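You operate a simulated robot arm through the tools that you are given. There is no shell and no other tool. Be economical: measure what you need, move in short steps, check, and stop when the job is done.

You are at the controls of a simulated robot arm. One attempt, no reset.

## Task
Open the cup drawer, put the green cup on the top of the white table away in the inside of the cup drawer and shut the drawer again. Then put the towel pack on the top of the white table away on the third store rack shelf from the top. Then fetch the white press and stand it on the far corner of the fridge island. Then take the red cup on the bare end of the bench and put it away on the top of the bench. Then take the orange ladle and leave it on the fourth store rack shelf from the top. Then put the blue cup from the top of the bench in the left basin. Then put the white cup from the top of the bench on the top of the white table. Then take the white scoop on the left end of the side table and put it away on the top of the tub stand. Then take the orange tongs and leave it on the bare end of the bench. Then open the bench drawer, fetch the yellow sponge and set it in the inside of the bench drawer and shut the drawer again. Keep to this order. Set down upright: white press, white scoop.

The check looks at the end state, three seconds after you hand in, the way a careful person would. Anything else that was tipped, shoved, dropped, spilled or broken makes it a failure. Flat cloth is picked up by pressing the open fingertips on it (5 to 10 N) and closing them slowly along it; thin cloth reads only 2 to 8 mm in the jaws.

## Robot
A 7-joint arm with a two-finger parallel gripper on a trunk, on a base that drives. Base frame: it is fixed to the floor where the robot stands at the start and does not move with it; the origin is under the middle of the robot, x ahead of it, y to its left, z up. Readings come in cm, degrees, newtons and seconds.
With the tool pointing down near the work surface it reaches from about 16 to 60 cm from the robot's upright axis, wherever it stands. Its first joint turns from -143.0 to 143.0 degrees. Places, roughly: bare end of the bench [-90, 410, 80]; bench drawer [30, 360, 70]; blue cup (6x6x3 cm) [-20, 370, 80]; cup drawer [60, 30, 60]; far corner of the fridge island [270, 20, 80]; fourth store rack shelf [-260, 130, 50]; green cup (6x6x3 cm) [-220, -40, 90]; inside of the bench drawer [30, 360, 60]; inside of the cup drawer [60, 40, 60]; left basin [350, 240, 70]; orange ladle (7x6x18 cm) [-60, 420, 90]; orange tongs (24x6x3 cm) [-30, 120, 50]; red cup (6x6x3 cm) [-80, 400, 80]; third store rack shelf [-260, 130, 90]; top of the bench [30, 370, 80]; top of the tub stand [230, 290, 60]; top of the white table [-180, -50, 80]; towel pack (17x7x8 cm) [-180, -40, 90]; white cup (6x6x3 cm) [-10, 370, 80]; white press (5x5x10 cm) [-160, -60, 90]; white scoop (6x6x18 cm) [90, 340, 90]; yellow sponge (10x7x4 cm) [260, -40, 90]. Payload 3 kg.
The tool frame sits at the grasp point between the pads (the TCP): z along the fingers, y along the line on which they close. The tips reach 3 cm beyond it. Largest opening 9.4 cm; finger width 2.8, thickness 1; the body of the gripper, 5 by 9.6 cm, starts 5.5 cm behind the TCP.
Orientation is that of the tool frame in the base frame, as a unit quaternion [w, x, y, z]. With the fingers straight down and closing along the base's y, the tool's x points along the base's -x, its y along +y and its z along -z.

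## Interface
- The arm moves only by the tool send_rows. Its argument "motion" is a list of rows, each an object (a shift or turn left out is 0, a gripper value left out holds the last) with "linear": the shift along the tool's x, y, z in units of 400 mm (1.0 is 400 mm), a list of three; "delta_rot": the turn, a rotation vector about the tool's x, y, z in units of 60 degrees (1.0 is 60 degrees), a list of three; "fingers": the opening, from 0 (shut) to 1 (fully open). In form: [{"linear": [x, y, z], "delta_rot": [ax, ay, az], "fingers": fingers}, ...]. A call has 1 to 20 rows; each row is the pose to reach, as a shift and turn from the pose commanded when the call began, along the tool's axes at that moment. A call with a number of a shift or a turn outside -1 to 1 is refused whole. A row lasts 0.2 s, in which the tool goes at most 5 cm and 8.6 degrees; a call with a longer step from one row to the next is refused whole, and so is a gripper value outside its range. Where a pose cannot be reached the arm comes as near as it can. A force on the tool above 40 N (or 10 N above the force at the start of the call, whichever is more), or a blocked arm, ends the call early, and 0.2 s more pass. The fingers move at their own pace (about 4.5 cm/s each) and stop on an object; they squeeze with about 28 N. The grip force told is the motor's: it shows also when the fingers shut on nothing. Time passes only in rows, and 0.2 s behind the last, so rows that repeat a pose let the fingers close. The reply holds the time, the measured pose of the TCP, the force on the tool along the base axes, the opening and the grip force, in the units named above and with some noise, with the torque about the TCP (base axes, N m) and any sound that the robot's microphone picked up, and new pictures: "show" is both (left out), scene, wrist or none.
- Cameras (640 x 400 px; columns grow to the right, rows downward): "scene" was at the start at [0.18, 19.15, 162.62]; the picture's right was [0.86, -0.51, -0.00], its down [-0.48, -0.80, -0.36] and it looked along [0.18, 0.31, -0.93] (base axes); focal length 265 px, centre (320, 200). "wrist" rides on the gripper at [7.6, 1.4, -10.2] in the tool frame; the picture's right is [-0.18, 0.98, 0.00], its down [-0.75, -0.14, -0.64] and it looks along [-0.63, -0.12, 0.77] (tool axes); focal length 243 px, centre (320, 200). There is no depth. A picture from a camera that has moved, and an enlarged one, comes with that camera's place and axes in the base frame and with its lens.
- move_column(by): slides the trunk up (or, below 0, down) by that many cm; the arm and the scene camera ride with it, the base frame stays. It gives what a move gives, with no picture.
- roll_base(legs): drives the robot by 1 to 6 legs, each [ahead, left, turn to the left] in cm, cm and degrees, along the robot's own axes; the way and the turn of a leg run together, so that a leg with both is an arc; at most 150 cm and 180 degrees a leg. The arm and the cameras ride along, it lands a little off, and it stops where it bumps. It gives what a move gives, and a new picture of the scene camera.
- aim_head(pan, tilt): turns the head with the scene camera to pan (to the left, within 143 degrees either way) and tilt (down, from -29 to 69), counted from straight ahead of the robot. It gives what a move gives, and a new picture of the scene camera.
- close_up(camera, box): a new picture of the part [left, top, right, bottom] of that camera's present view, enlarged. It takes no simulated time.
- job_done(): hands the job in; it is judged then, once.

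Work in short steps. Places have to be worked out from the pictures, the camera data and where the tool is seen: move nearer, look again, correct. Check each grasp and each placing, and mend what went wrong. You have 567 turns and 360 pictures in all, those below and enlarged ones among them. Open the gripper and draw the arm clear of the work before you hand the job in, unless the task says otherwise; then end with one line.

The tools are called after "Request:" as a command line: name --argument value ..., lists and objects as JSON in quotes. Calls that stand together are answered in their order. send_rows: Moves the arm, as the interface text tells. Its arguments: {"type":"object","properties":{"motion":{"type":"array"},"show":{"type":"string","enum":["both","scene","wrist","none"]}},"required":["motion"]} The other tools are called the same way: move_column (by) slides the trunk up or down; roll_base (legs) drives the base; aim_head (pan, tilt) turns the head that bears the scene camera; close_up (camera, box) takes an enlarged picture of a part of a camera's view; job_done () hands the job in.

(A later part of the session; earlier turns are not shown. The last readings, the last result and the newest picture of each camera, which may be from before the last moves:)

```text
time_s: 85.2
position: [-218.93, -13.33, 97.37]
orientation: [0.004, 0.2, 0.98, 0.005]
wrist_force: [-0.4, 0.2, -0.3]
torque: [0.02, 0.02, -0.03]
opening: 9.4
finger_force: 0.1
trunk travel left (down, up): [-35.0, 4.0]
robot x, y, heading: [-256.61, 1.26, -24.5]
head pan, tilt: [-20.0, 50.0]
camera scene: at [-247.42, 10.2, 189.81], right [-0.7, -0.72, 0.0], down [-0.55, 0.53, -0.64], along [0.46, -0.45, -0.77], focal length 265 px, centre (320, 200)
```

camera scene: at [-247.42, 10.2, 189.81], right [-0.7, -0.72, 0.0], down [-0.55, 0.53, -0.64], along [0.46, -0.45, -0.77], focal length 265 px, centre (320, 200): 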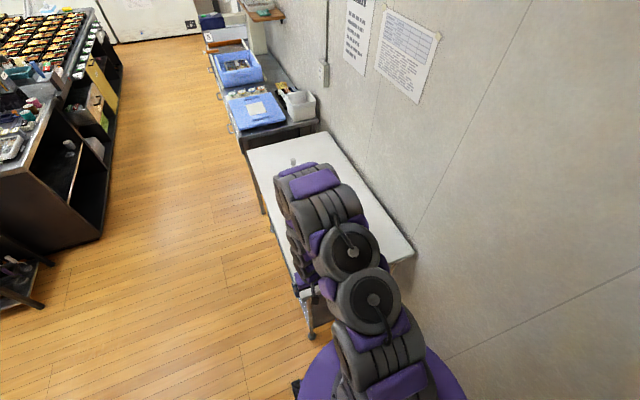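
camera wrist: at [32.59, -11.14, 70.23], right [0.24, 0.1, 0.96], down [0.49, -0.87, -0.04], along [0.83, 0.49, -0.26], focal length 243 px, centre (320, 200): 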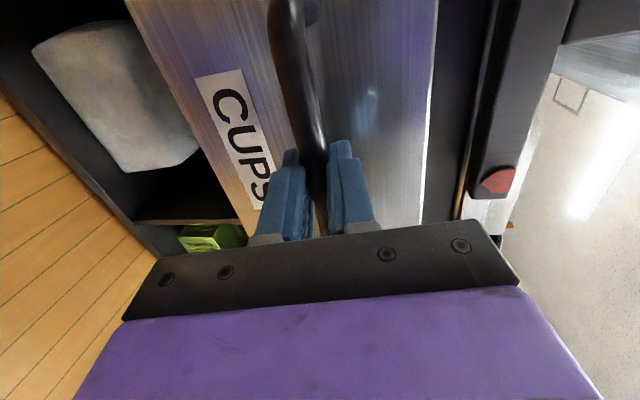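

The cup lies about 28 cm to the right of the tool. I move the base right and look with the wrist camera.

Request:
roll_base --legs '[[0, -20, 3]]'

Request:
send_rows --motion '[{"linear": [0, -0.1, 0]}]' --show "wrist"

```text
time_s: 86.7
position: [-223.44, -22.59, 97.2]
orientation: [0.002, 0.173, 0.985, -0.012]
wrist_force: [0.3, 0.9, -0.1]
torque: [-0.03, 0.04, 0.04]
opening: 9.4
finger_force: 0.0
trunk travel left (down, up): [-35.0, 4.0]
robot x, y, heading: [-263.22, -13.05, -21.5]
head pan, tilt: [-20.0, 50.0]
stopped in leg 1: the robot was blocked; the commanded pose is now the measured one
camera scene: at [-252.32, 0.32, 189.45], right [-0.66, -0.75, 0.03], down [-0.58, 0.49, -0.65], along [0.47, -0.44, -0.76], focal length 265 px, centre (320, 200)
```

scene: 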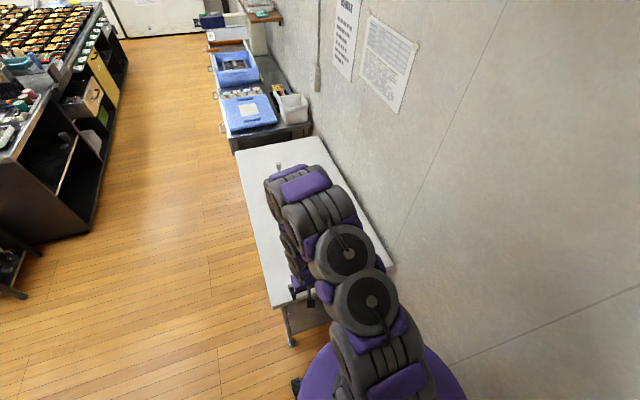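

```text
time_s: 87.3
position: [-226.03, -28.77, 97.56]
orientation: [0.005, 0.175, 0.985, -0.005]
wrist_force: [0.5, -0.2, -0.1]
torque: [-0.03, -0.01, 0.0]
opening: 9.41
finger_force: 0.1
trunk travel left (down, up): [-35.0, 4.0]
robot x, y, heading: [-262.92, -13.74, -21.7]
head pan, tilt: [-20.0, 50.0]
stopped in row 1: the arm was blocked; the commanded pose is now the measured one
camera wrist: at [-232.73, -24.48, 107.73], right [0.51, 0.86, -0.01], down [0.65, -0.38, 0.65], along [0.56, -0.34, -0.76], focal length 243 px, centre (320, 200)
```

wrist: 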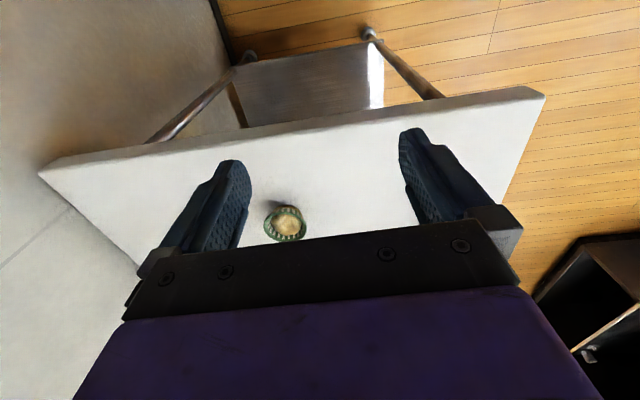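

Base touched the wall. Triangulated cup: (-215.6,-39.9,86). I move the base 3 cm off the wall, then position the tool over the cup.

Request:
roll_base --legs '[[0, 4, 0]]'

Request:
send_rows --motion '[{"linear": [-0.12, -0.08, 0]}, {"linear": [-0.24, -0.16, 0]}, {"linear": [-0.34, -0.25, 0]}]' --show "both"

```text
time_s: 88.2
position: [-224.92, -26.08, 97.49]
orientation: [0.005, 0.176, 0.984, -0.001]
wrist_force: [0.0, 0.2, 0.2]
torque: [0.01, -0.03, 0.0]
opening: 9.37
finger_force: 0.0
trunk travel left (down, up): [-35.0, 4.0]
robot x, y, heading: [-261.93, -10.41, -21.5]
head pan, tilt: [-20.0, 50.0]
camera scene: at [-253.22, -1.79, 189.84], right [-0.66, -0.75, 0.0], down [-0.57, 0.51, -0.64], along [0.48, -0.43, -0.77], focal length 265 px, centre (320, 200)
```

scene: 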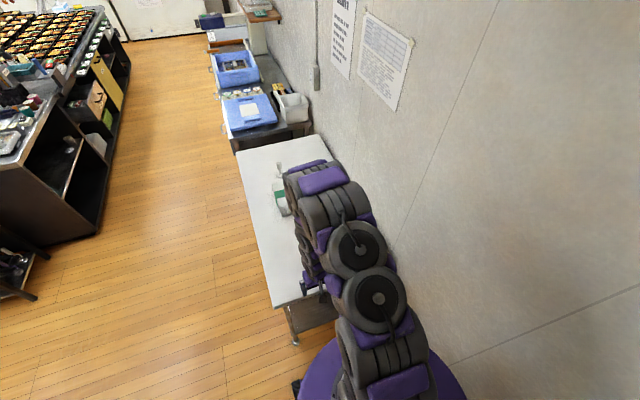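

```text
refused: row 1 steps farther than a row can; nothing moved
```

Request:
send_rows --motion '[{"linear": [-0.085, -0.058, 0]}, {"linear": [-0.17, -0.117, 0]}, {"linear": [-0.255, -0.176, 0]}, {"linear": [-0.3425, -0.235, 0]}]' --show "both"

```text
time_s: 89.2
position: [-215.42, -40.08, 97.66]
orientation: [0.007, 0.177, 0.984, 0.0]
wrist_force: [-0.1, -0.4, 0.3]
torque: [0.0, -0.01, 0.03]
opening: 9.4
finger_force: 0.1
trunk travel left (down, up): [-35.0, 4.0]
robot x, y, heading: [-262.09, -10.66, -21.5]
head pan, tilt: [-20.0, 50.0]
camera scene: at [-253.21, -2.37, 189.86], right [-0.66, -0.75, 0.0], down [-0.57, 0.51, -0.64], along [0.48, -0.42, -0.77], focal length 265 px, centre (320, 200)
camera wrist: at [-222.16, -35.99, 107.78], right [0.51, 0.86, 0.0], down [0.65, -0.39, 0.65], along [0.56, -0.33, -0.76], focal length 243 px, centre (320, 200)
```

scene: 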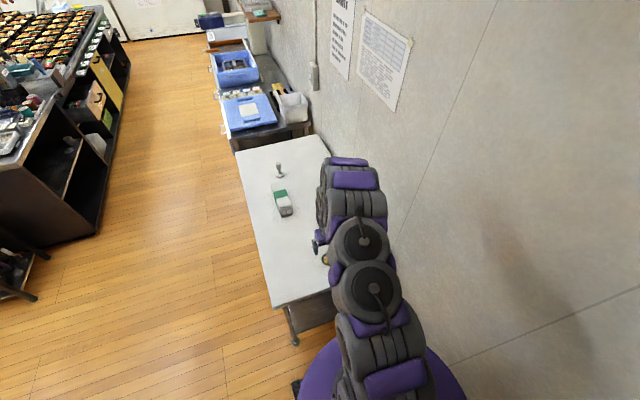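
wrist: 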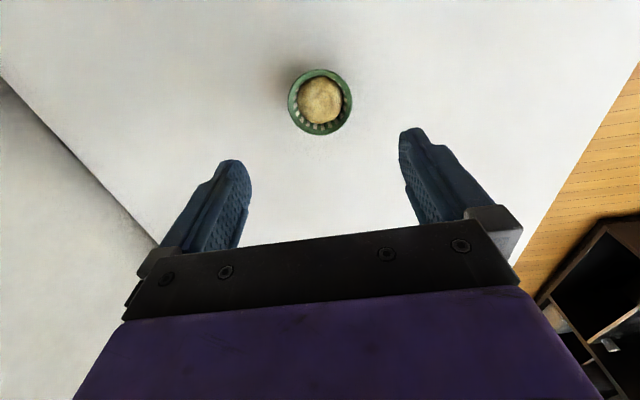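

Cup centred between the fingers. Descend 10 cm and look.

Request:
send_rows --motion '[{"linear": [-0.01, 0, 0.1]}, {"linear": [-0.01, 0, 0.2]}, {"linear": [-0.01, 0, 0.24]}]' --show "wrist"

```text
time_s: 90.0
position: [-214.99, -39.83, 88.07]
orientation: [0.007, 0.176, 0.984, -0.001]
wrist_force: [-0.4, -0.5, -0.4]
torque: [0.04, -0.01, -0.01]
opening: 9.39
finger_force: 0.0
trunk travel left (down, up): [-35.0, 4.0]
robot x, y, heading: [-262.04, -11.03, -21.7]
head pan, tilt: [-20.0, 50.0]
camera wrist: at [-221.86, -35.67, 98.26], right [0.51, 0.86, 0.0], down [0.65, -0.39, 0.65], along [0.56, -0.33, -0.76], focal length 243 px, centre (320, 200)
```

wrist: 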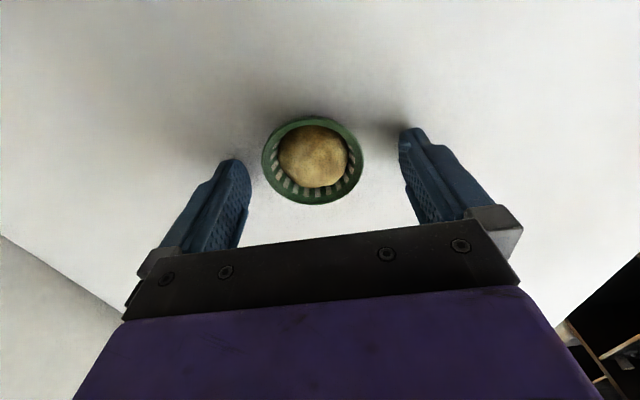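

Cup rim at z≈85, table ≈82. Descend 2 cm more and close.

Request:
send_rows --motion '[{"linear": [0, -0.005, 0.025]}, {"linear": [0, -0.005, 0.05]}, {"linear": [0, -0.005, 0.05], "fingers": 0}, {"linear": [0, -0.005, 0.05], "fingers": 0}, {"linear": [0, -0.005, 0.05], "fingers": 0}, {"linear": [0, -0.005, 0.05], "fingers": 0}, {"linear": [0, -0.005, 0.05], "fingers": 0}, {"linear": [0, -0.005, 0.05], "fingers": 0}]' --show "wrist"

```text
time_s: 90.4
position: [-215.13, -39.79, 87.93]
orientation: [0.009, 0.176, 0.984, -0.001]
wrist_force: [-16.6, 2.1, 31.9]
torque: [1.36, 0.49, 0.47]
opening: 9.39
finger_force: 0.0
trunk travel left (down, up): [-35.0, 4.0]
robot x, y, heading: [-261.78, -10.5, -21.6]
head pan, tilt: [-20.0, 50.0]
stopped in row 1: the force on the tool passed its limit at 52 N (the readings are from after the stop); the commanded pose is now the measured one
camera wrist: at [-221.93, -35.63, 98.15], right [0.51, 0.86, 0.0], down [0.65, -0.39, 0.65], along [0.56, -0.33, -0.76], focal length 243 px, centre (320, 200)
```

wrist: 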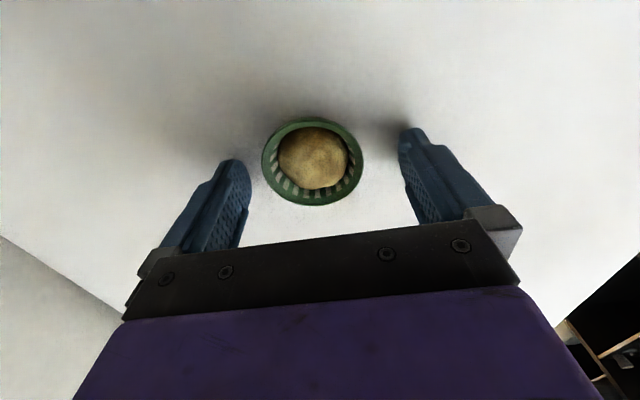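

The tips touch the table (top ≈84.8). Raise 4 mm and close.

Request:
send_rows --motion '[{"linear": [0, 0, -0.01]}, {"linear": [0, 0, -0.01], "fingers": 0.5}, {"linear": [0, 0, -0.01], "fingers": 0}, {"linear": [0, 0, -0.01], "fingers": 0}, {"linear": [0, 0, -0.01], "fingers": 0}, {"linear": [0, 0, -0.01], "fingers": 0}, {"linear": [0, 0, -0.01], "fingers": 0}]' --show "wrist"

```text
time_s: 92.0
position: [-214.86, -40.02, 88.13]
orientation: [0.009, 0.175, 0.984, -0.002]
wrist_force: [-0.2, -0.3, -0.4]
torque: [-0.03, 0.0, -0.02]
opening: 4.85
finger_force: 28.2
trunk travel left (down, up): [-35.0, 4.0]
robot x, y, heading: [-261.85, -10.78, -21.5]
head pan, tilt: [-20.0, 50.0]
camera wrist: at [-221.75, -35.74, 98.33], right [0.51, 0.86, 0.0], down [0.65, -0.39, 0.66], along [0.56, -0.34, -0.76], focal length 243 px, centre (320, 200)
```

wrist: 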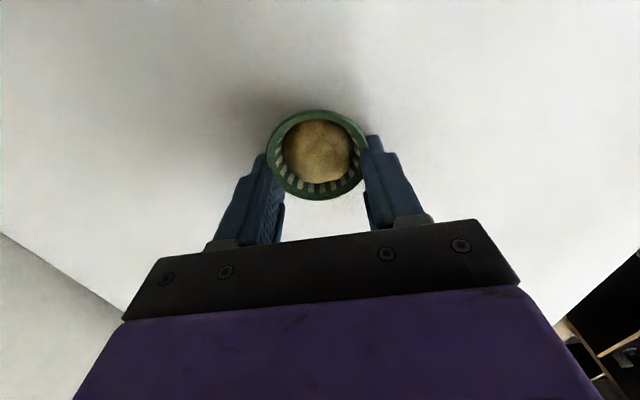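

Held at 4.85 cm (tapered). Lift and check.

Request:
send_rows --motion '[{"linear": [0, 0, -0.06]}, {"linear": [0, 0, -0.12]}, {"linear": [0, 0, -0.2]}, {"linear": [0, 0, -0.3]}]' --show "wrist"

```text
time_s: 93.0
position: [-215.21, -39.61, 100.55]
orientation: [0.01, 0.176, 0.984, -0.001]
wrist_force: [-2.0, -0.5, -0.3]
torque: [-0.01, -0.02, -0.01]
opening: 4.84
finger_force: 28.1
trunk travel left (down, up): [-35.0, 4.0]
robot x, y, heading: [-261.74, -10.54, -21.4]
head pan, tilt: [-20.0, 50.0]
camera wrist: at [-222.06, -35.49, 110.53], right [0.51, 0.86, 0.0], down [0.65, -0.39, 0.66], along [0.56, -0.34, -0.75], focal length 243 px, centre (320, 200)
```

wrist: 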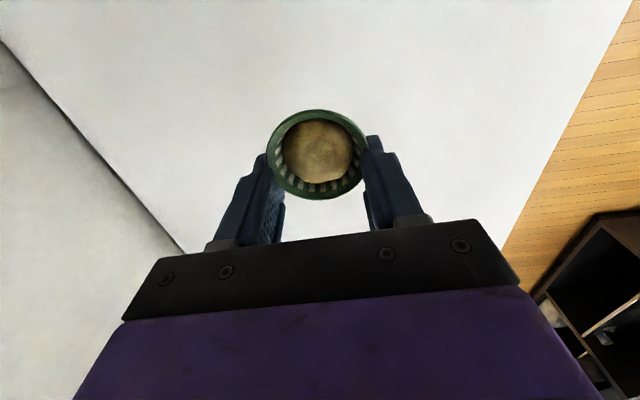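

Cup is held upright. I retract the arm a little and drive back to the open drawer.

Request:
send_rows --motion '[{"linear": [0.08, 0.06, 0]}, {"linear": [0.16, 0.12, 0]}, {"linear": [0.24, 0.18, -0.02]}, {"linear": [0.32, 0.24, -0.05]}]' --show "none"

Request:
roll_base --legs '[[0, 80, 0], [145, 0, 0], [140, 0, 0], [0, 0, 91]]'

```text
time_s: 94.0
position: [-223.68, -26.18, 102.32]
orientation: [0.01, 0.177, 0.984, -0.003]
wrist_force: [0.1, -0.3, -0.7]
torque: [-0.02, 0.0, 0.01]
opening: 4.78
finger_force: 28.8
trunk travel left (down, up): [-35.0, 4.0]
robot x, y, heading: [-261.69, -10.97, -21.6]
head pan, tilt: [-20.0, 50.0]
```

```text
time_s: 115.3
position: [45.77, 3.83, 102.13]
orientation: [0.007, -0.592, 0.806, 0.004]
wrist_force: [0.0, -0.8, 0.5]
torque: [0.0, 0.0, -0.01]
opening: 4.74
finger_force: 27.4
trunk travel left (down, up): [-35.0, 4.0]
robot x, y, heading: [31.83, -34.96, 71.3]
head pan, tilt: [-20.0, 50.0]
camera scene: at [22.73, -26.9, 189.83], right [0.78, -0.63, 0.0], down [-0.48, -0.6, -0.64], along [0.4, 0.5, -0.77], focal length 265 px, centre (320, 200)
```

scene: 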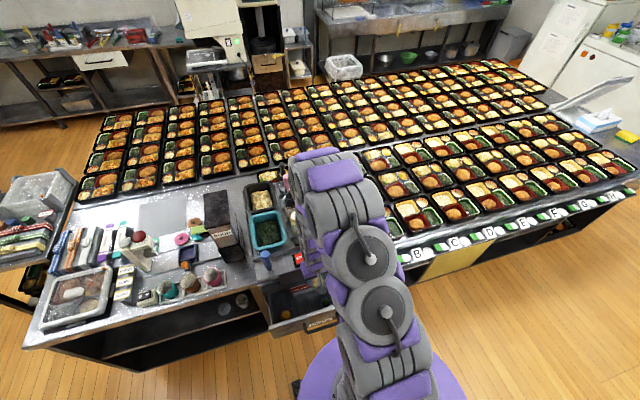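

Move the base right, then yaw the tool 90° so that the fingers close along the drawer depth.

Request:
roll_base --legs '[[0, -9, 0]]'

Request:
send_rows --motion '[{"delta_rot": [0, 0, 0.14]}, {"delta_rot": [0, 0, 0.28]}, {"delta_rot": [0, 0, 0.42]}, {"delta_rot": [0, 0, 0.56]}, {"delta_rot": [0, 0, 0.7]}, {"delta_rot": [0, 0, 0.84]}, {"delta_rot": [0, 0, 0.98]}]' --show "none"

Request:
send_rows --motion '[{"delta_rot": [0, 0, 0.13]}, {"delta_rot": [0, 0, 0.26]}, {"delta_rot": [0, 0, 0.39]}, {"delta_rot": [0, 0, 0.52]}]'

```text
time_s: 116.4
position: [50.44, 2.26, 102.27]
orientation: [0.018, -0.593, 0.805, -0.009]
wrist_force: [-1.1, 0.6, -1.2]
torque: [-0.04, -0.06, 0.06]
opening: 4.77
finger_force: 28.1
trunk travel left (down, up): [-35.0, 4.0]
robot x, y, heading: [39.63, -37.49, 71.0]
head pan, tilt: [-20.0, 50.0]
camera scene: at [26.25, -27.93, 189.48], right [0.78, -0.63, 0.02], down [-0.47, -0.6, -0.65], along [0.42, 0.49, -0.76], focal length 265 px, centre (320, 200)
```

scene: 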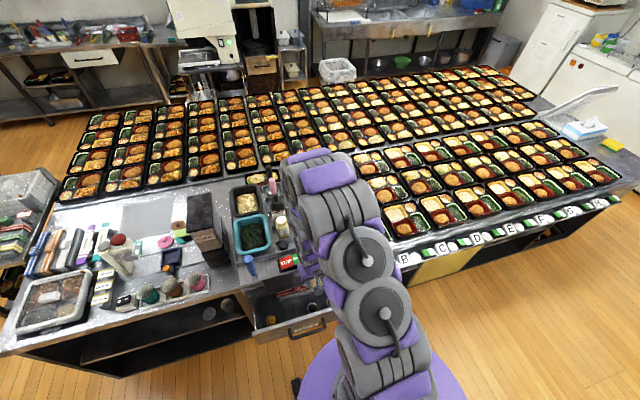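

```text
time_s: 118.0
position: [51.88, 1.34, 102.41]
orientation: [0.011, -0.121, 0.993, 0.005]
wrist_force: [-0.7, -0.2, 0.1]
torque: [0.02, -0.03, 0.05]
opening: 4.76
finger_force: 28.0
trunk travel left (down, up): [-35.0, 4.0]
robot x, y, heading: [39.73, -37.39, 71.1]
head pan, tilt: [-20.0, 50.0]
```

```text
time_s: 119.2
position: [50.41, 1.89, 102.46]
orientation: [0.014, 0.146, 0.989, 0.009]
wrist_force: [-0.7, -0.9, -0.4]
torque: [0.0, 0.01, 0.02]
opening: 4.75
finger_force: 28.3
trunk travel left (down, up): [-35.0, 4.0]
robot x, y, heading: [39.07, -37.37, 71.1]
head pan, tilt: [-20.0, 50.0]
stopped in row 4: the arm was blocked; the commanded pose is now the measured one
camera scene: at [26.95, -28.23, 189.61], right [0.78, -0.63, 0.02], down [-0.47, -0.6, -0.65], along [0.41, 0.49, -0.76], focal length 265 px, centre (320, 200)
camera wrist: at [43.27, 5.44, 112.57], right [0.46, 0.89, 0.03], down [0.66, -0.36, 0.66], along [0.59, -0.28, -0.75], focal length 243 px, centre (320, 200)
```

scene: 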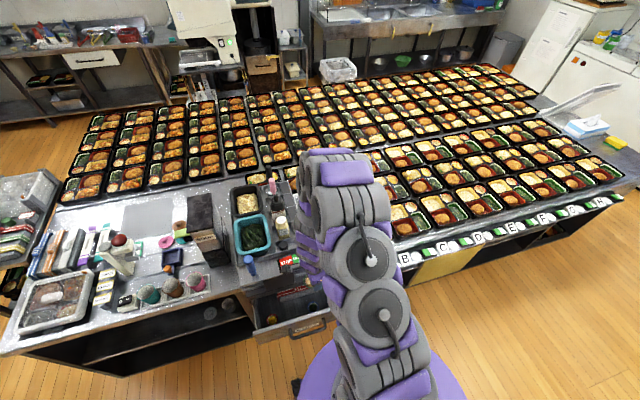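
wrist: 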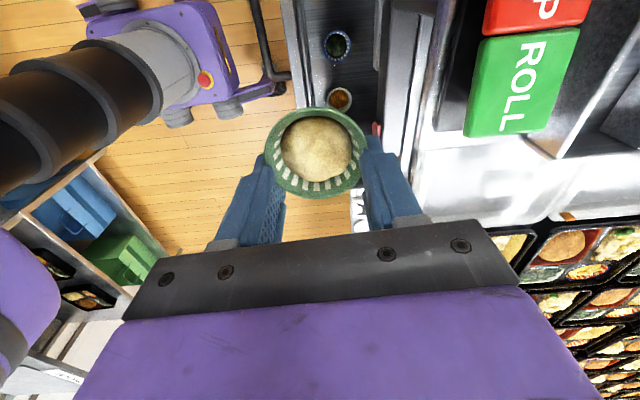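

Something is off (a slight tilt, odd objects below). Zoom the wrist and the scene there.

Request:
close_up --camera "wrist" --box '[240, 0, 480, 150]'

Request:
close_up --camera "scene" --box '[220, 230, 380, 360]'

```text
2.67 times, centred on (360, 75) of wrist
camera zoom: at [43.27, 5.44, 112.57], right [0.46, 0.89, 0.03], down [0.66, -0.36, 0.66], along [0.59, -0.28, -0.75], focal length 647 px, centre (213, 533)
```

zoom: 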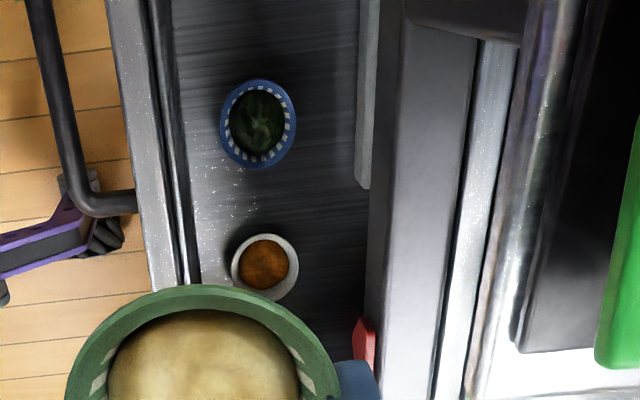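

```text
3.08 times, centred on (300, 295) of scene
camera zoom: at [26.95, -28.23, 189.61], right [0.78, -0.63, 0.02], down [-0.47, -0.6, -0.65], along [0.41, 0.49, -0.76], focal length 815 px, centre (382, -92)
```

zoom: 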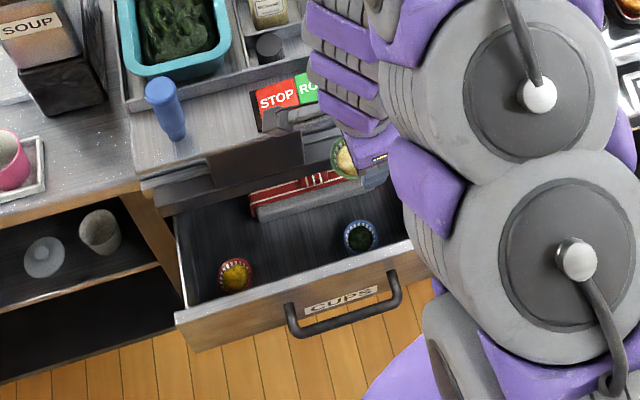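

Three cups stand behind the drawer front (red, blue, white); the free spot is between red and blue at about r=37. I move the base back left and see whether the tilt vanishes.

Request:
roll_base --legs '[[0, 12, 0]]'

Request:
aim_head --pan -70 --tilt 60

```text
time_s: 120.5
position: [45.75, 3.97, 102.26]
orientation: [-0.013, 0.148, 0.989, 0.012]
wrist_force: [1.8, 1.9, -0.2]
torque: [-0.1, 0.06, -0.06]
opening: 4.73
finger_force: 28.0
trunk travel left (down, up): [-35.0, 4.0]
robot x, y, heading: [28.87, -33.63, 71.4]
head pan, tilt: [-20.0, 50.0]
camera scene: at [27.75, -27.89, 190.1], right [0.78, -0.62, -0.04], down [-0.5, -0.59, -0.63], along [0.37, 0.51, -0.78], focal length 265 px, centre (320, 200)
```

scene: 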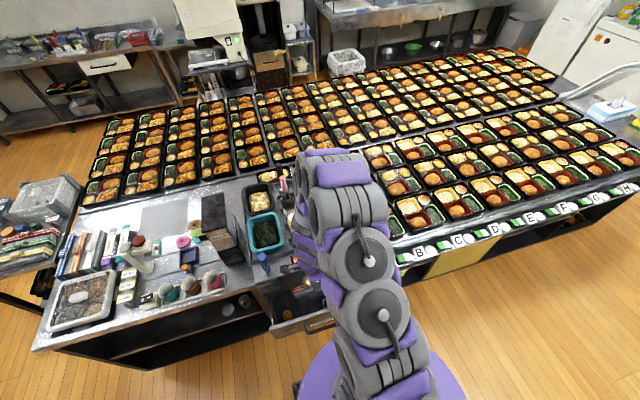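

```text
time_s: 121.7
position: [39.13, 5.71, 102.54]
orientation: [0.017, 0.146, 0.989, 0.009]
wrist_force: [-1.8, -0.3, -0.5]
torque: [0.0, -0.09, 0.03]
opening: 4.73
finger_force: 28.6
trunk travel left (down, up): [-35.0, 4.0]
robot x, y, heading: [28.5, -33.64, 71.6]
head pan, tilt: [-70.0, 60.0]
camera scene: at [20.73, -31.35, 188.57], right [0.03, -1.0, 0.0], down [-0.86, -0.03, -0.5], along [0.5, 0.01, -0.86], focal length 265 px, centre (320, 200)
```

scene: 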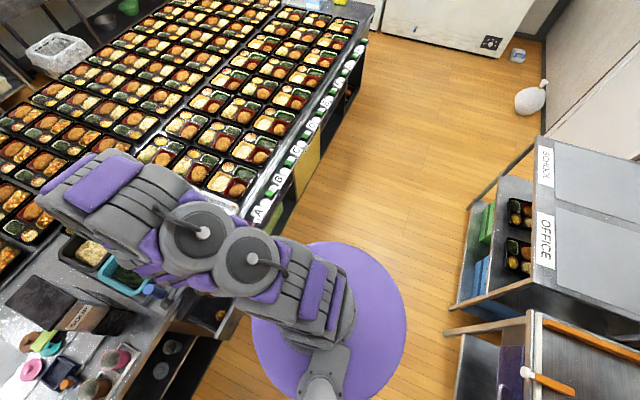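

The tilt was only sway after driving. I turn the tool yaw back so that fingers close along the drawer's width.

Request:
send_rows --motion '[{"delta_rot": [0, 0, 0]}, {"delta_rot": [0, 0, 0]}, {"delta_rot": [0, 0, -0.14]}, {"delta_rot": [0, 0, -0.28]}, {"delta_rot": [0, 0, -0.42]}, {"delta_rot": [0, 0, -0.56]}, {"delta_rot": [0, 0, -0.7]}, {"delta_rot": [0, 0, -0.84]}, {"delta_rot": [0, 0, -0.98]}]' --show "none"

Request:
send_rows --motion '[{"delta_rot": [0, 0, -0.13]}, {"delta_rot": [0, 0, -0.26]}, {"delta_rot": [0, 0, -0.39]}, {"delta_rot": [0, 0, -0.5]}, {"delta_rot": [0, 0, -0.5]}]' --show "wrist"

```text
time_s: 123.7
position: [39.52, 5.69, 102.54]
orientation: [0.017, -0.358, 0.933, 0.001]
wrist_force: [-0.4, -0.7, 0.2]
torque: [-0.01, -0.02, 0.02]
opening: 4.73
finger_force: 27.8
trunk travel left (down, up): [-35.0, 4.0]
robot x, y, heading: [28.51, -33.75, 71.8]
head pan, tilt: [-70.0, 60.0]
```

```text
time_s: 125.0
position: [41.77, 4.84, 102.57]
orientation: [0.016, -0.584, 0.811, 0.002]
wrist_force: [-0.9, 0.3, -0.3]
torque: [0.01, -0.03, -0.03]
opening: 4.72
finger_force: 28.0
trunk travel left (down, up): [-35.0, 4.0]
robot x, y, heading: [29.89, -34.17, 71.6]
head pan, tilt: [-70.0, 60.0]
stopped in row 5: the arm was blocked; the commanded pose is now the measured one
camera wrist: at [37.7, -2.07, 112.67], right [-0.87, 0.48, -0.01], down [0.36, 0.66, 0.66], along [0.33, 0.58, -0.75], focal length 243 px, centre (320, 200)
```

wrist: 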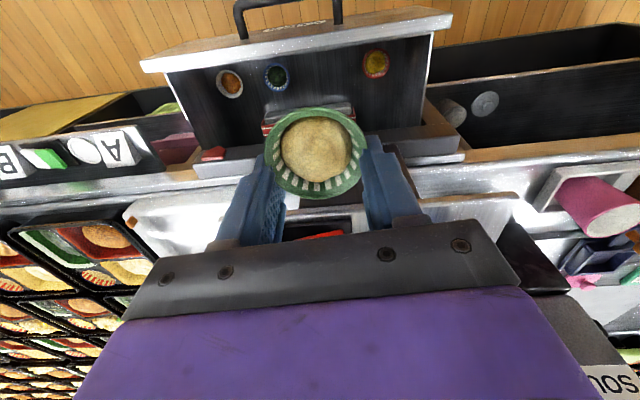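

Clear view: red (34.5,11.5), blue (51.4,5.1); the gap centre is (43,8.4). I move there (4 cm ahead) and lower the trunk 28 cm.

Request:
send_rows --motion '[{"linear": [-0.05, 0, 0]}, {"linear": [-0.1, 0, 0]}, {"linear": [-0.1, 0, 0]}, {"linear": [-0.1, 0, 0]}]' --show "none"

Request:
move_column --by -26

Request:
send_rows --motion '[{"linear": [0, 0, 0]}, {"linear": [0, 0, 0]}]' --show "both"

```text
time_s: 126.0
position: [41.67, 9.01, 102.51]
orientation: [0.017, -0.586, 0.81, -0.004]
wrist_force: [-0.7, 0.9, -0.9]
torque: [0.03, -0.03, -0.01]
opening: 4.76
finger_force: 27.8
trunk travel left (down, up): [-35.0, 4.0]
robot x, y, heading: [29.47, -34.09, 71.5]
head pan, tilt: [-70.0, 60.0]
```

```text
time_s: 127.5
position: [44.98, 7.78, 90.53]
orientation: [0.014, -0.587, 0.81, 0.011]
wrist_force: [6.0, -21.6, 35.0]
torque: [2.42, -0.66, -0.79]
opening: 4.75
finger_force: 27.8
trunk travel left (down, up): [-22.4, 16.6]
robot x, y, heading: [30.17, -34.22, 71.5]
head pan, tilt: [-70.0, 60.0]
stopped: the force on the tool passed its limit at 174 N (the readings are from after the stop); the commanded pose is now the measured one
```

```text
time_s: 128.1
position: [44.23, 8.17, 90.61]
orientation: [0.014, -0.589, 0.808, 0.01]
wrist_force: [14.9, -19.0, 36.1]
torque: [2.47, 0.57, -0.9]
opening: 4.77
finger_force: 28.2
trunk travel left (down, up): [-22.4, 16.6]
robot x, y, heading: [29.94, -34.03, 72.1]
head pan, tilt: [-70.0, 60.0]
camera scene: at [23.27, -32.92, 176.0], right [0.03, -1.0, 0.0], down [-0.87, -0.02, -0.5], along [0.5, 0.02, -0.87], focal length 265 px, centre (320, 200)
camera wrist: at [40.51, 1.05, 100.53], right [-0.88, 0.48, 0.0], down [0.36, 0.65, 0.67], along [0.32, 0.59, -0.74], focal length 243 px, centre (320, 200)
```

scene: 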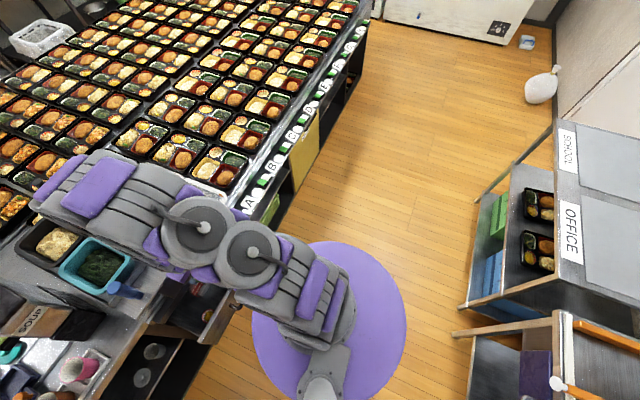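
wrist: 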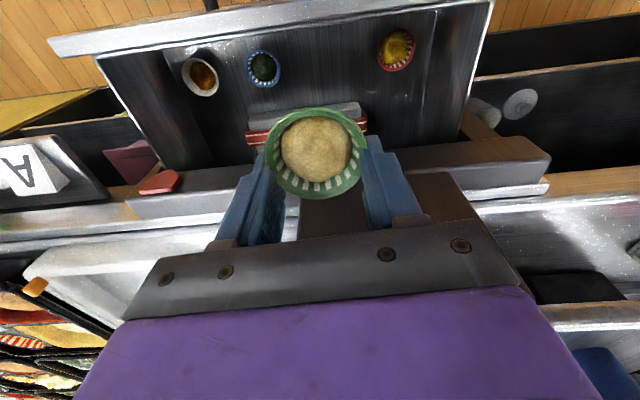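

Contact at z≈90 (35 N). I raise the trunk again and look at what was touched.

Request:
move_column --by 10

Request:
aim_head --pan -5 --tilt 55

Request:
close_up --camera "scene" --box '[180, 130, 400, 330]'

```text
time_s: 129.4
position: [44.02, 8.46, 100.43]
orientation: [0.014, -0.589, 0.808, 0.007]
wrist_force: [-0.2, 0.5, -0.1]
torque: [0.02, 0.01, -0.04]
opening: 4.75
finger_force: 27.9
trunk travel left (down, up): [-32.4, 6.6]
robot x, y, heading: [29.98, -33.71, 71.8]
head pan, tilt: [-70.0, 60.0]
```

```text
time_s: 130.8
position: [44.2, 8.4, 100.41]
orientation: [0.014, -0.588, 0.809, 0.007]
wrist_force: [-0.2, 0.2, 0.3]
torque: [0.03, 0.03, 0.01]
opening: 4.74
finger_force: 27.6
trunk travel left (down, up): [-32.4, 6.6]
robot x, y, heading: [30.65, -33.98, 71.6]
head pan, tilt: [-5.0, 55.0]
camera scene: at [18.9, -25.45, 186.53], right [0.92, -0.4, 0.0], down [-0.33, -0.75, -0.57], along [0.23, 0.52, -0.82], focal length 265 px, centre (320, 200)
```

scene: 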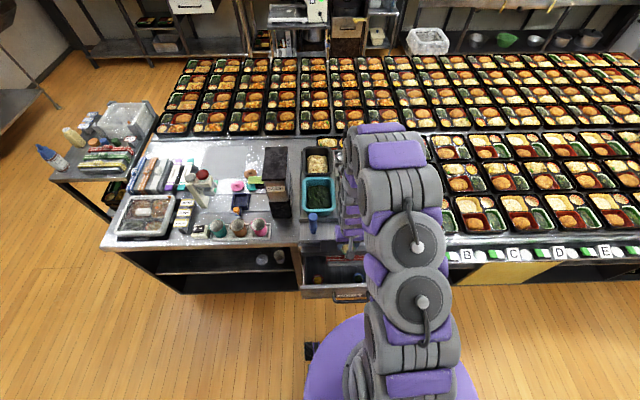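

```text
2.00 times, centred on (290, 230) of scene
camera zoom: at [18.9, -25.45, 186.53], right [0.92, -0.4, 0.0], down [-0.33, -0.75, -0.57], along [0.23, 0.52, -0.82], focal length 530 px, centre (380, 140)
```

zoom: 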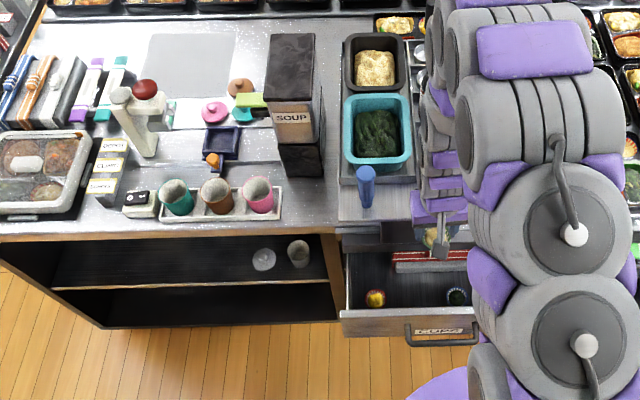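

Nothing seems disturbed. I retreat 3 cm and lower gently by arm to find where contact occurs.

Request:
send_rows --motion '[{"linear": [0.05, 0, 0]}, {"linear": [0.075, 0, 0.05]}, {"linear": [0.075, 0, 0.1]}, {"linear": [0.075, 0, 0.15]}, {"linear": [0.075, 0, 0.2]}, {"linear": [0.075, 0, 0.25]}, {"linear": [0.075, 0, 0.3]}, {"linear": [0.075, 0, 0.35]}]' --show "both"

```text
time_s: 132.6
position: [43.62, 6.01, 86.23]
orientation: [0.015, -0.589, 0.808, 0.007]
wrist_force: [-0.5, -0.7, -0.8]
torque: [0.0, 0.02, 0.0]
opening: 4.73
finger_force: 27.8
trunk travel left (down, up): [-32.4, 6.6]
robot x, y, heading: [30.12, -34.13, 71.8]
head pan, tilt: [-5.0, 55.0]
camera scene: at [18.89, -25.35, 186.53], right [0.92, -0.4, 0.0], down [-0.32, -0.75, -0.57], along [0.23, 0.52, -0.82], focal length 265 px, centre (320, 200)
camera wrist: at [39.78, -0.92, 96.21], right [-0.88, 0.48, 0.0], down [0.36, 0.66, 0.67], along [0.32, 0.59, -0.75], focal length 243 px, centre (320, 200)
```

scene: 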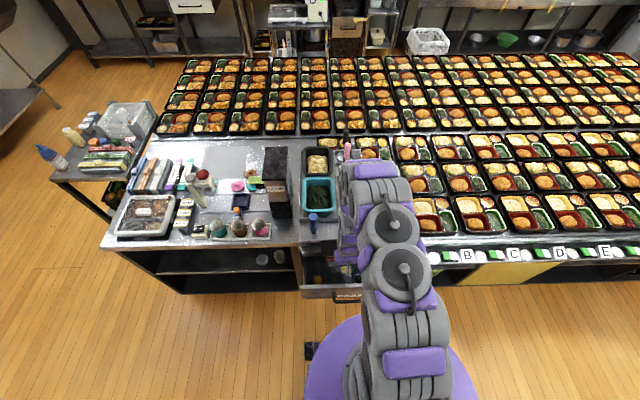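
wrist: 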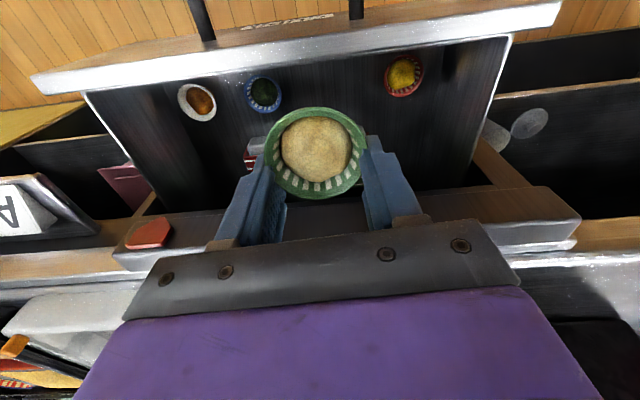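

No contact here, so the tray overhangs just ahead of the gripper body. I tilt the wrist back 8°, set n≈22.3 and lower to z≈74.

Request:
send_rows --motion '[{"linear": [0, 0.035, 0], "delta_rot": [0, -0.07, 0]}, {"linear": [0, 0.035, 0], "delta_rot": [0, -0.14, 0]}, {"linear": [0, 0.035, 0.05], "delta_rot": [0, -0.14, 0]}, {"linear": [0, 0.035, 0.1], "delta_rot": [0, -0.14, 0]}, {"linear": [-0.02, 0.035, 0.15], "delta_rot": [0, -0.14, 0]}, {"linear": [-0.035, 0.035, 0.2], "delta_rot": [0, -0.14, 0]}, {"linear": [-0.035, 0.035, 0.25], "delta_rot": [0, -0.14, 0]}, {"linear": [-0.035, 0.035, 0.3], "delta_rot": [0, -0.14, 0]}]' --show "wrist"

```text
time_s: 134.3
position: [42.8, 8.12, 74.28]
orientation: [0.074, -0.587, 0.805, 0.05]
wrist_force: [1.3, -0.3, 0.1]
torque: [0.0, 0.0, 0.01]
opening: 4.78
finger_force: 28.2
trunk travel left (down, up): [-32.4, 6.6]
robot x, y, heading: [30.46, -34.24, 71.9]
head pan, tilt: [-5.0, 55.0]
camera wrist: at [38.52, -0.17, 83.09], right [-0.88, 0.47, 0.03], down [0.32, 0.56, 0.77], along [0.35, 0.68, -0.64], focal length 243 px, centre (320, 200)
```

wrist: 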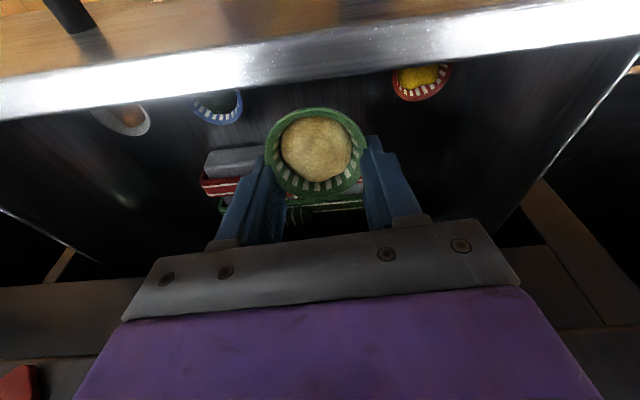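

Inside the drawer mouth without contact. Continue down in 1 cm steps.

Request:
send_rows --motion '[{"linear": [0.0035, 0, 0.025]}, {"linear": [0.007, 0, 0.05]}, {"linear": [0.0105, 0, 0.075]}, {"linear": [0.014, 0, 0.1]}, {"linear": [0.0175, 0, 0.124]}, {"linear": [0.021, 0, 0.149]}, {"linear": [0.0245, 0, 0.174]}]' --show "wrist"

```text
time_s: 135.9
position: [42.94, 8.16, 68.33]
orientation: [0.073, -0.587, 0.805, 0.05]
wrist_force: [0.7, -0.4, -0.1]
torque: [0.01, -0.02, 0.0]
opening: 4.74
finger_force: 28.5
out of reach, approached as far as the arm can: row 7
trunk travel left (down, up): [-32.4, 6.6]
robot x, y, heading: [30.27, -33.91, 71.6]
head pan, tilt: [-5.0, 55.0]
camera wrist: at [38.62, -0.11, 77.03], right [-0.88, 0.47, 0.03], down [0.32, 0.56, 0.77], along [0.35, 0.68, -0.64], focal length 243 px, centre (320, 200)
```

wrist: 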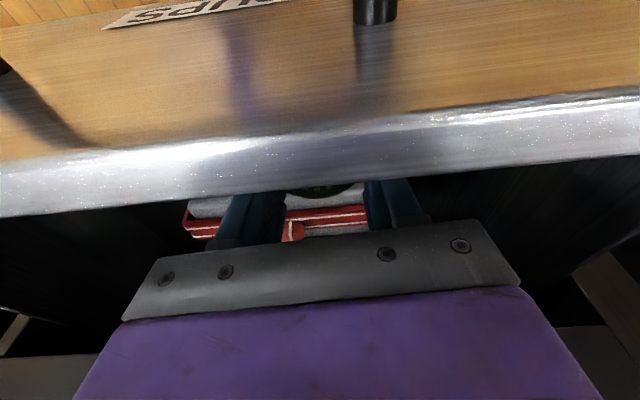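

Arm limit reached; use the trunk for the last centimetres.

Request:
move_column --by -2

Request:
move_column --by -1

```text
time_s: 136.6
position: [42.88, 8.11, 66.39]
orientation: [0.074, -0.587, 0.805, 0.051]
wrist_force: [-0.6, 0.3, -0.9]
torque: [0.02, 0.0, 0.03]
opening: 4.74
finger_force: 27.7
trunk travel left (down, up): [-30.4, 8.6]
robot x, y, heading: [29.87, -33.96, 71.6]
head pan, tilt: [-5.0, 55.0]
```

```text
time_s: 137.2
position: [42.94, 8.17, 65.35]
orientation: [0.073, -0.587, 0.805, 0.05]
wrist_force: [0.0, 0.1, 0.9]
torque: [-0.01, -0.01, -0.01]
opening: 4.75
finger_force: 27.8
trunk travel left (down, up): [-29.4, 9.6]
robot x, y, heading: [30.1, -34.19, 71.5]
head pan, tilt: [-5.0, 55.0]
```

Rims of the other cups triangulate to z≈57 (floor ≈54), so ~8 cm more is needed. I make the tool vertical again and lower stepwise, watching force.

Request:
send_rows --motion '[{"delta_rot": [0, 0.07, 0]}, {"delta_rot": [0, 0.12, 0]}]' --show "none"

Request:
move_column --by -2

Request:
move_column --by -1.5

```text
time_s: 137.8
position: [42.75, 8.2, 65.33]
orientation: [0.022, -0.588, 0.809, 0.013]
wrist_force: [0.4, 0.3, -0.3]
torque: [0.02, 0.01, 0.0]
opening: 4.73
finger_force: 28.1
trunk travel left (down, up): [-29.4, 9.6]
robot x, y, heading: [30.21, -34.18, 71.5]
head pan, tilt: [-5.0, 55.0]
```

```text
time_s: 138.5
position: [42.75, 8.12, 63.28]
orientation: [0.023, -0.589, 0.808, 0.013]
wrist_force: [0.8, -1.2, -0.9]
torque: [0.01, -0.01, -0.01]
opening: 4.75
finger_force: 27.6
trunk travel left (down, up): [-27.4, 11.6]
robot x, y, heading: [29.77, -33.84, 71.7]
head pan, tilt: [-5.0, 55.0]
```

```text
time_s: 139.1
position: [42.78, 8.1, 61.85]
orientation: [0.022, -0.588, 0.808, 0.013]
wrist_force: [-0.9, -2.3, 3.3]
torque: [0.08, 0.02, 0.04]
opening: 4.76
finger_force: 28.1
trunk travel left (down, up): [-25.9, 13.1]
robot x, y, heading: [29.99, -34.09, 71.7]
head pan, tilt: [-5.0, 55.0]
```

Request:
move_column --by -0.6

Request:
send_rows --motion '[{"linear": [0, 0, 0]}]' --show "wrist"

```text
time_s: 139.5
position: [42.83, 8.14, 61.9]
orientation: [0.023, -0.589, 0.808, 0.014]
wrist_force: [0.2, -0.6, 16.9]
torque: [-0.78, 0.58, 0.1]
opening: 4.76
finger_force: 28.3
trunk travel left (down, up): [-25.6, 13.4]
robot x, y, heading: [30.38, -34.44, 71.7]
head pan, tilt: [-5.0, 55.0]
stopped: the force on the tool passed its limit at 55 N (the readings are from after the stop); the commanded pose is now the measured one
```

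```text
time_s: 139.9
position: [42.91, 8.38, 61.77]
orientation: [0.023, -0.588, 0.808, 0.014]
wrist_force: [1.6, 0.6, 15.4]
torque: [-0.98, 0.63, 0.09]
opening: 4.72
finger_force: 27.9
trunk travel left (down, up): [-25.6, 13.4]
robot x, y, heading: [30.35, -33.76, 71.8]
head pan, tilt: [-5.0, 55.0]
camera wrist: at [38.99, 1.08, 71.61], right [-0.88, 0.48, 0.01], down [0.35, 0.64, 0.68], along [0.32, 0.6, -0.73], focal length 243 px, centre (320, 200)
```

wrist: 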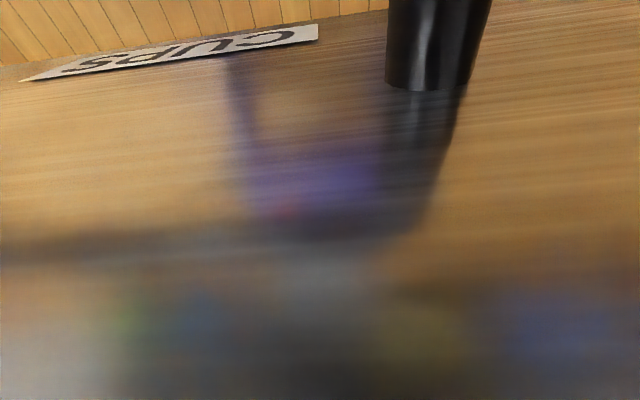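

The wrist camera's housing touches the drawer front top, so the drawer must be opened further. I raise, yaw the tool 90° (camera to the left) and will push the front outward from inside with the rear finger.

Request:
move_column --by 13

Request:
send_rows --motion '[{"linear": [0.07, 0, 0]}, {"linear": [0.09, 0, 0], "delta_rot": [0, 0, 0.14]}, {"linear": [0.09, 0, 0], "delta_rot": [0, 0, 0.28]}, {"linear": [0.09, 0, 0], "delta_rot": [0, 0, 0.42]}, {"linear": [0.09, 0, 0], "delta_rot": [0, 0, 0.56]}, {"linear": [0.09, 0, 0], "delta_rot": [0, 0, 0.7]}, {"linear": [0.09, 0, 0], "delta_rot": [0, 0, 0.84]}, {"linear": [0.09, 0, 0], "delta_rot": [0, 0, 0.98]}]' --show "none"

Request:
send_rows --motion '[{"delta_rot": [0, 0, 0.13]}, {"delta_rot": [0, 0, 0.26]}, {"delta_rot": [0, 0, 0.39]}, {"delta_rot": [0, 0, 0.5]}]' --show "both"

```text
time_s: 141.5
position: [42.91, 8.18, 74.81]
orientation: [0.023, -0.587, 0.809, 0.014]
wrist_force: [0.1, 0.2, -0.1]
torque: [0.02, 0.0, 0.07]
opening: 4.75
finger_force: 28.4
trunk travel left (down, up): [-38.6, 0.4]
robot x, y, heading: [30.01, -34.04, 71.8]
head pan, tilt: [-5.0, 55.0]
```

```text
time_s: 143.3
position: [41.7, 4.84, 74.59]
orientation: [0.012, -0.114, 0.993, 0.023]
wrist_force: [0.1, -0.1, -0.4]
torque: [-0.05, 0.02, -0.02]
opening: 4.75
finger_force: 27.9
trunk travel left (down, up): [-38.6, 0.4]
robot x, y, heading: [30.12, -34.1, 71.5]
head pan, tilt: [-5.0, 55.0]
```

```text
time_s: 144.3
position: [41.74, 4.87, 74.48]
orientation: [0.006, 0.146, 0.989, 0.026]
wrist_force: [0.4, 0.4, -0.6]
torque: [0.0, -0.03, 0.03]
opening: 4.75
finger_force: 28.1
trunk travel left (down, up): [-38.6, 0.4]
robot x, y, heading: [30.25, -34.05, 71.6]
head pan, tilt: [-5.0, 55.0]
camera scene: at [18.91, -25.38, 192.79], right [0.92, -0.4, 0.0], down [-0.32, -0.75, -0.57], along [0.23, 0.52, -0.82], focal length 265 px, centre (320, 200)
camera wrist: at [34.64, 8.04, 84.85], right [0.46, 0.89, 0.05], down [0.67, -0.38, 0.64], along [0.59, -0.26, -0.77], focal length 243 px, centre (320, 200)
```

scene: 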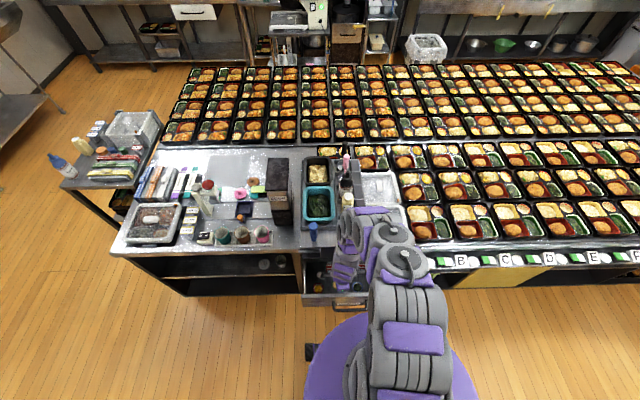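
wrist: 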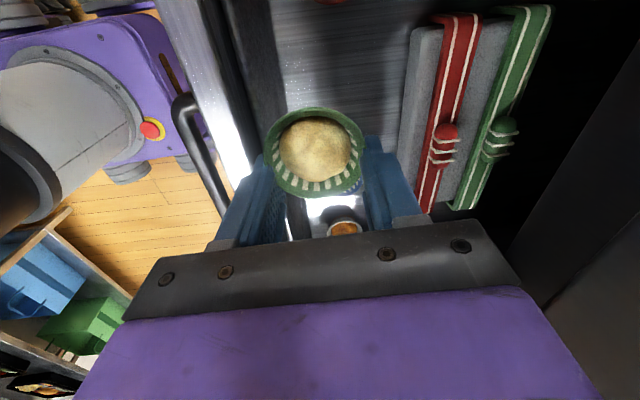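

View is clear: pack behind, front at left. I go to n≈22.6 with a slight backward lean and descend between front and pack.

Request:
send_rows --motion '[{"linear": [0, 0.05, 0], "delta_rot": [-0.05, 0, 0]}, {"linear": [0, 0.095, 0], "delta_rot": [-0.1, 0, 0]}, {"linear": [0, 0.095, 0.04], "delta_rot": [-0.1, 0, 0]}, {"linear": [0, 0.095, 0.08], "delta_rot": [-0.1, 0, 0]}, {"linear": [0, 0.095, 0.12], "delta_rot": [-0.1, 0, 0]}, {"linear": [0, 0.095, 0.16], "delta_rot": [-0.1, 0, 0]}, {"linear": [0, 0.095, 0.19], "delta_rot": [-0.1, 0, 0]}]' --show "wrist"

```text
time_s: 145.9
position: [42.91, 8.53, 74.47]
orientation: [0.014, 0.144, 0.986, 0.078]
wrist_force: [-0.2, -0.9, -0.8]
torque: [0.0, -0.04, -0.01]
opening: 4.75
finger_force: 27.9
out of reach, approached as far as the arm can: row 3, 4, 5, 6, 7
trunk travel left (down, up): [-38.6, 0.4]
robot x, y, heading: [30.28, -33.89, 71.7]
head pan, tilt: [-5.0, 55.0]
camera wrist: at [35.48, 10.71, 84.86], right [0.45, 0.88, 0.16], down [0.65, -0.45, 0.62], along [0.61, -0.18, -0.77], focal length 243 px, centre (320, 200)
```

wrist: 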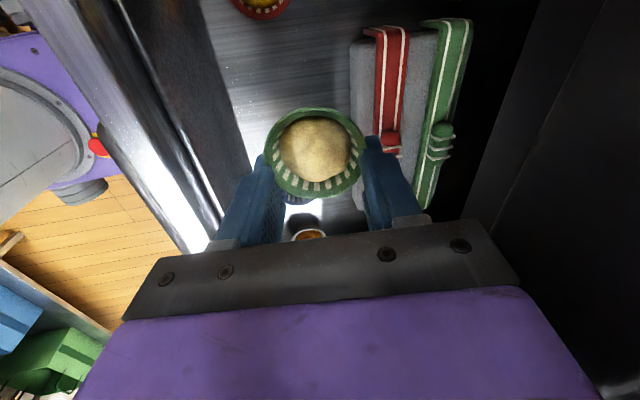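

Lower by the trunk to z≈66.5.

Request:
move_column --by -4

Request:
move_column --by -4

```text
time_s: 146.7
position: [42.93, 8.59, 70.48]
orientation: [0.015, 0.145, 0.986, 0.078]
wrist_force: [0.6, -0.2, -0.2]
torque: [-0.01, 0.0, 0.02]
opening: 4.73
finger_force: 27.5
trunk travel left (down, up): [-34.6, 4.4]
robot x, y, heading: [30.21, -34.28, 71.8]
head pan, tilt: [-5.0, 55.0]
```

```text
time_s: 147.5
position: [42.96, 8.59, 66.52]
orientation: [0.014, 0.145, 0.986, 0.078]
wrist_force: [0.6, 0.5, -1.2]
torque: [-0.02, -0.02, -0.03]
opening: 4.76
finger_force: 27.4
trunk travel left (down, up): [-30.6, 8.4]
robot x, y, heading: [29.94, -33.82, 71.8]
head pan, tilt: [-5.0, 55.0]
```

Now push the front outward: move 11 cm toward the robot in 1 cm steps.

Request:
send_rows --motion '[{"linear": [0, -0.025, -0.003]}, {"linear": [0, -0.05, -0.006]}, {"linear": [0, -0.075, -0.009]}, {"linear": [0, -0.1, -0.012]}, {"linear": [0, -0.125, -0.015]}, {"linear": [0, -0.15, -0.018]}, {"linear": [0, -0.175, -0.021]}, {"linear": [0, -0.2, -0.024]}, {"linear": [0, -0.225, -0.027]}, {"linear": [0, -0.25, -0.03]}, {"linear": [0, -0.275, -0.033]}]' --show "both"

```text
time_s: 149.9
position: [40.1, -1.83, 67.27]
orientation: [0.015, 0.144, 0.987, 0.076]
wrist_force: [0.1, 0.2, -0.1]
torque: [-0.04, 0.0, 0.0]
opening: 4.74
finger_force: 28.2
out of reach, approached as far as the arm can: row 7, 8, 9, 10, 11
trunk travel left (down, up): [-30.6, 8.4]
robot x, y, heading: [30.01, -34.28, 71.6]
head pan, tilt: [-5.0, 55.0]
camera scene: at [18.83, -25.42, 184.78], right [0.92, -0.4, 0.0], down [-0.32, -0.75, -0.57], along [0.23, 0.52, -0.82], focal length 265 px, centre (320, 200)
camera wrist: at [32.69, 0.32, 77.64], right [0.45, 0.88, 0.16], down [0.65, -0.45, 0.62], along [0.61, -0.18, -0.77], focal length 243 px, centre (320, 200)
```

scene: 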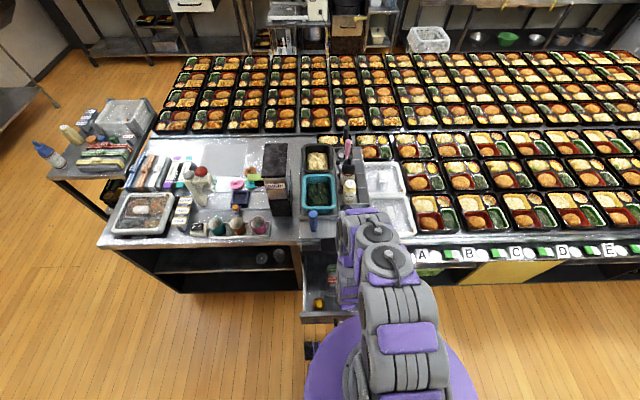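
wrist: 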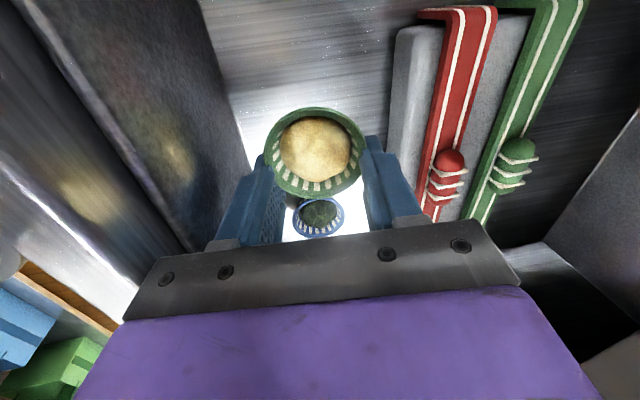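

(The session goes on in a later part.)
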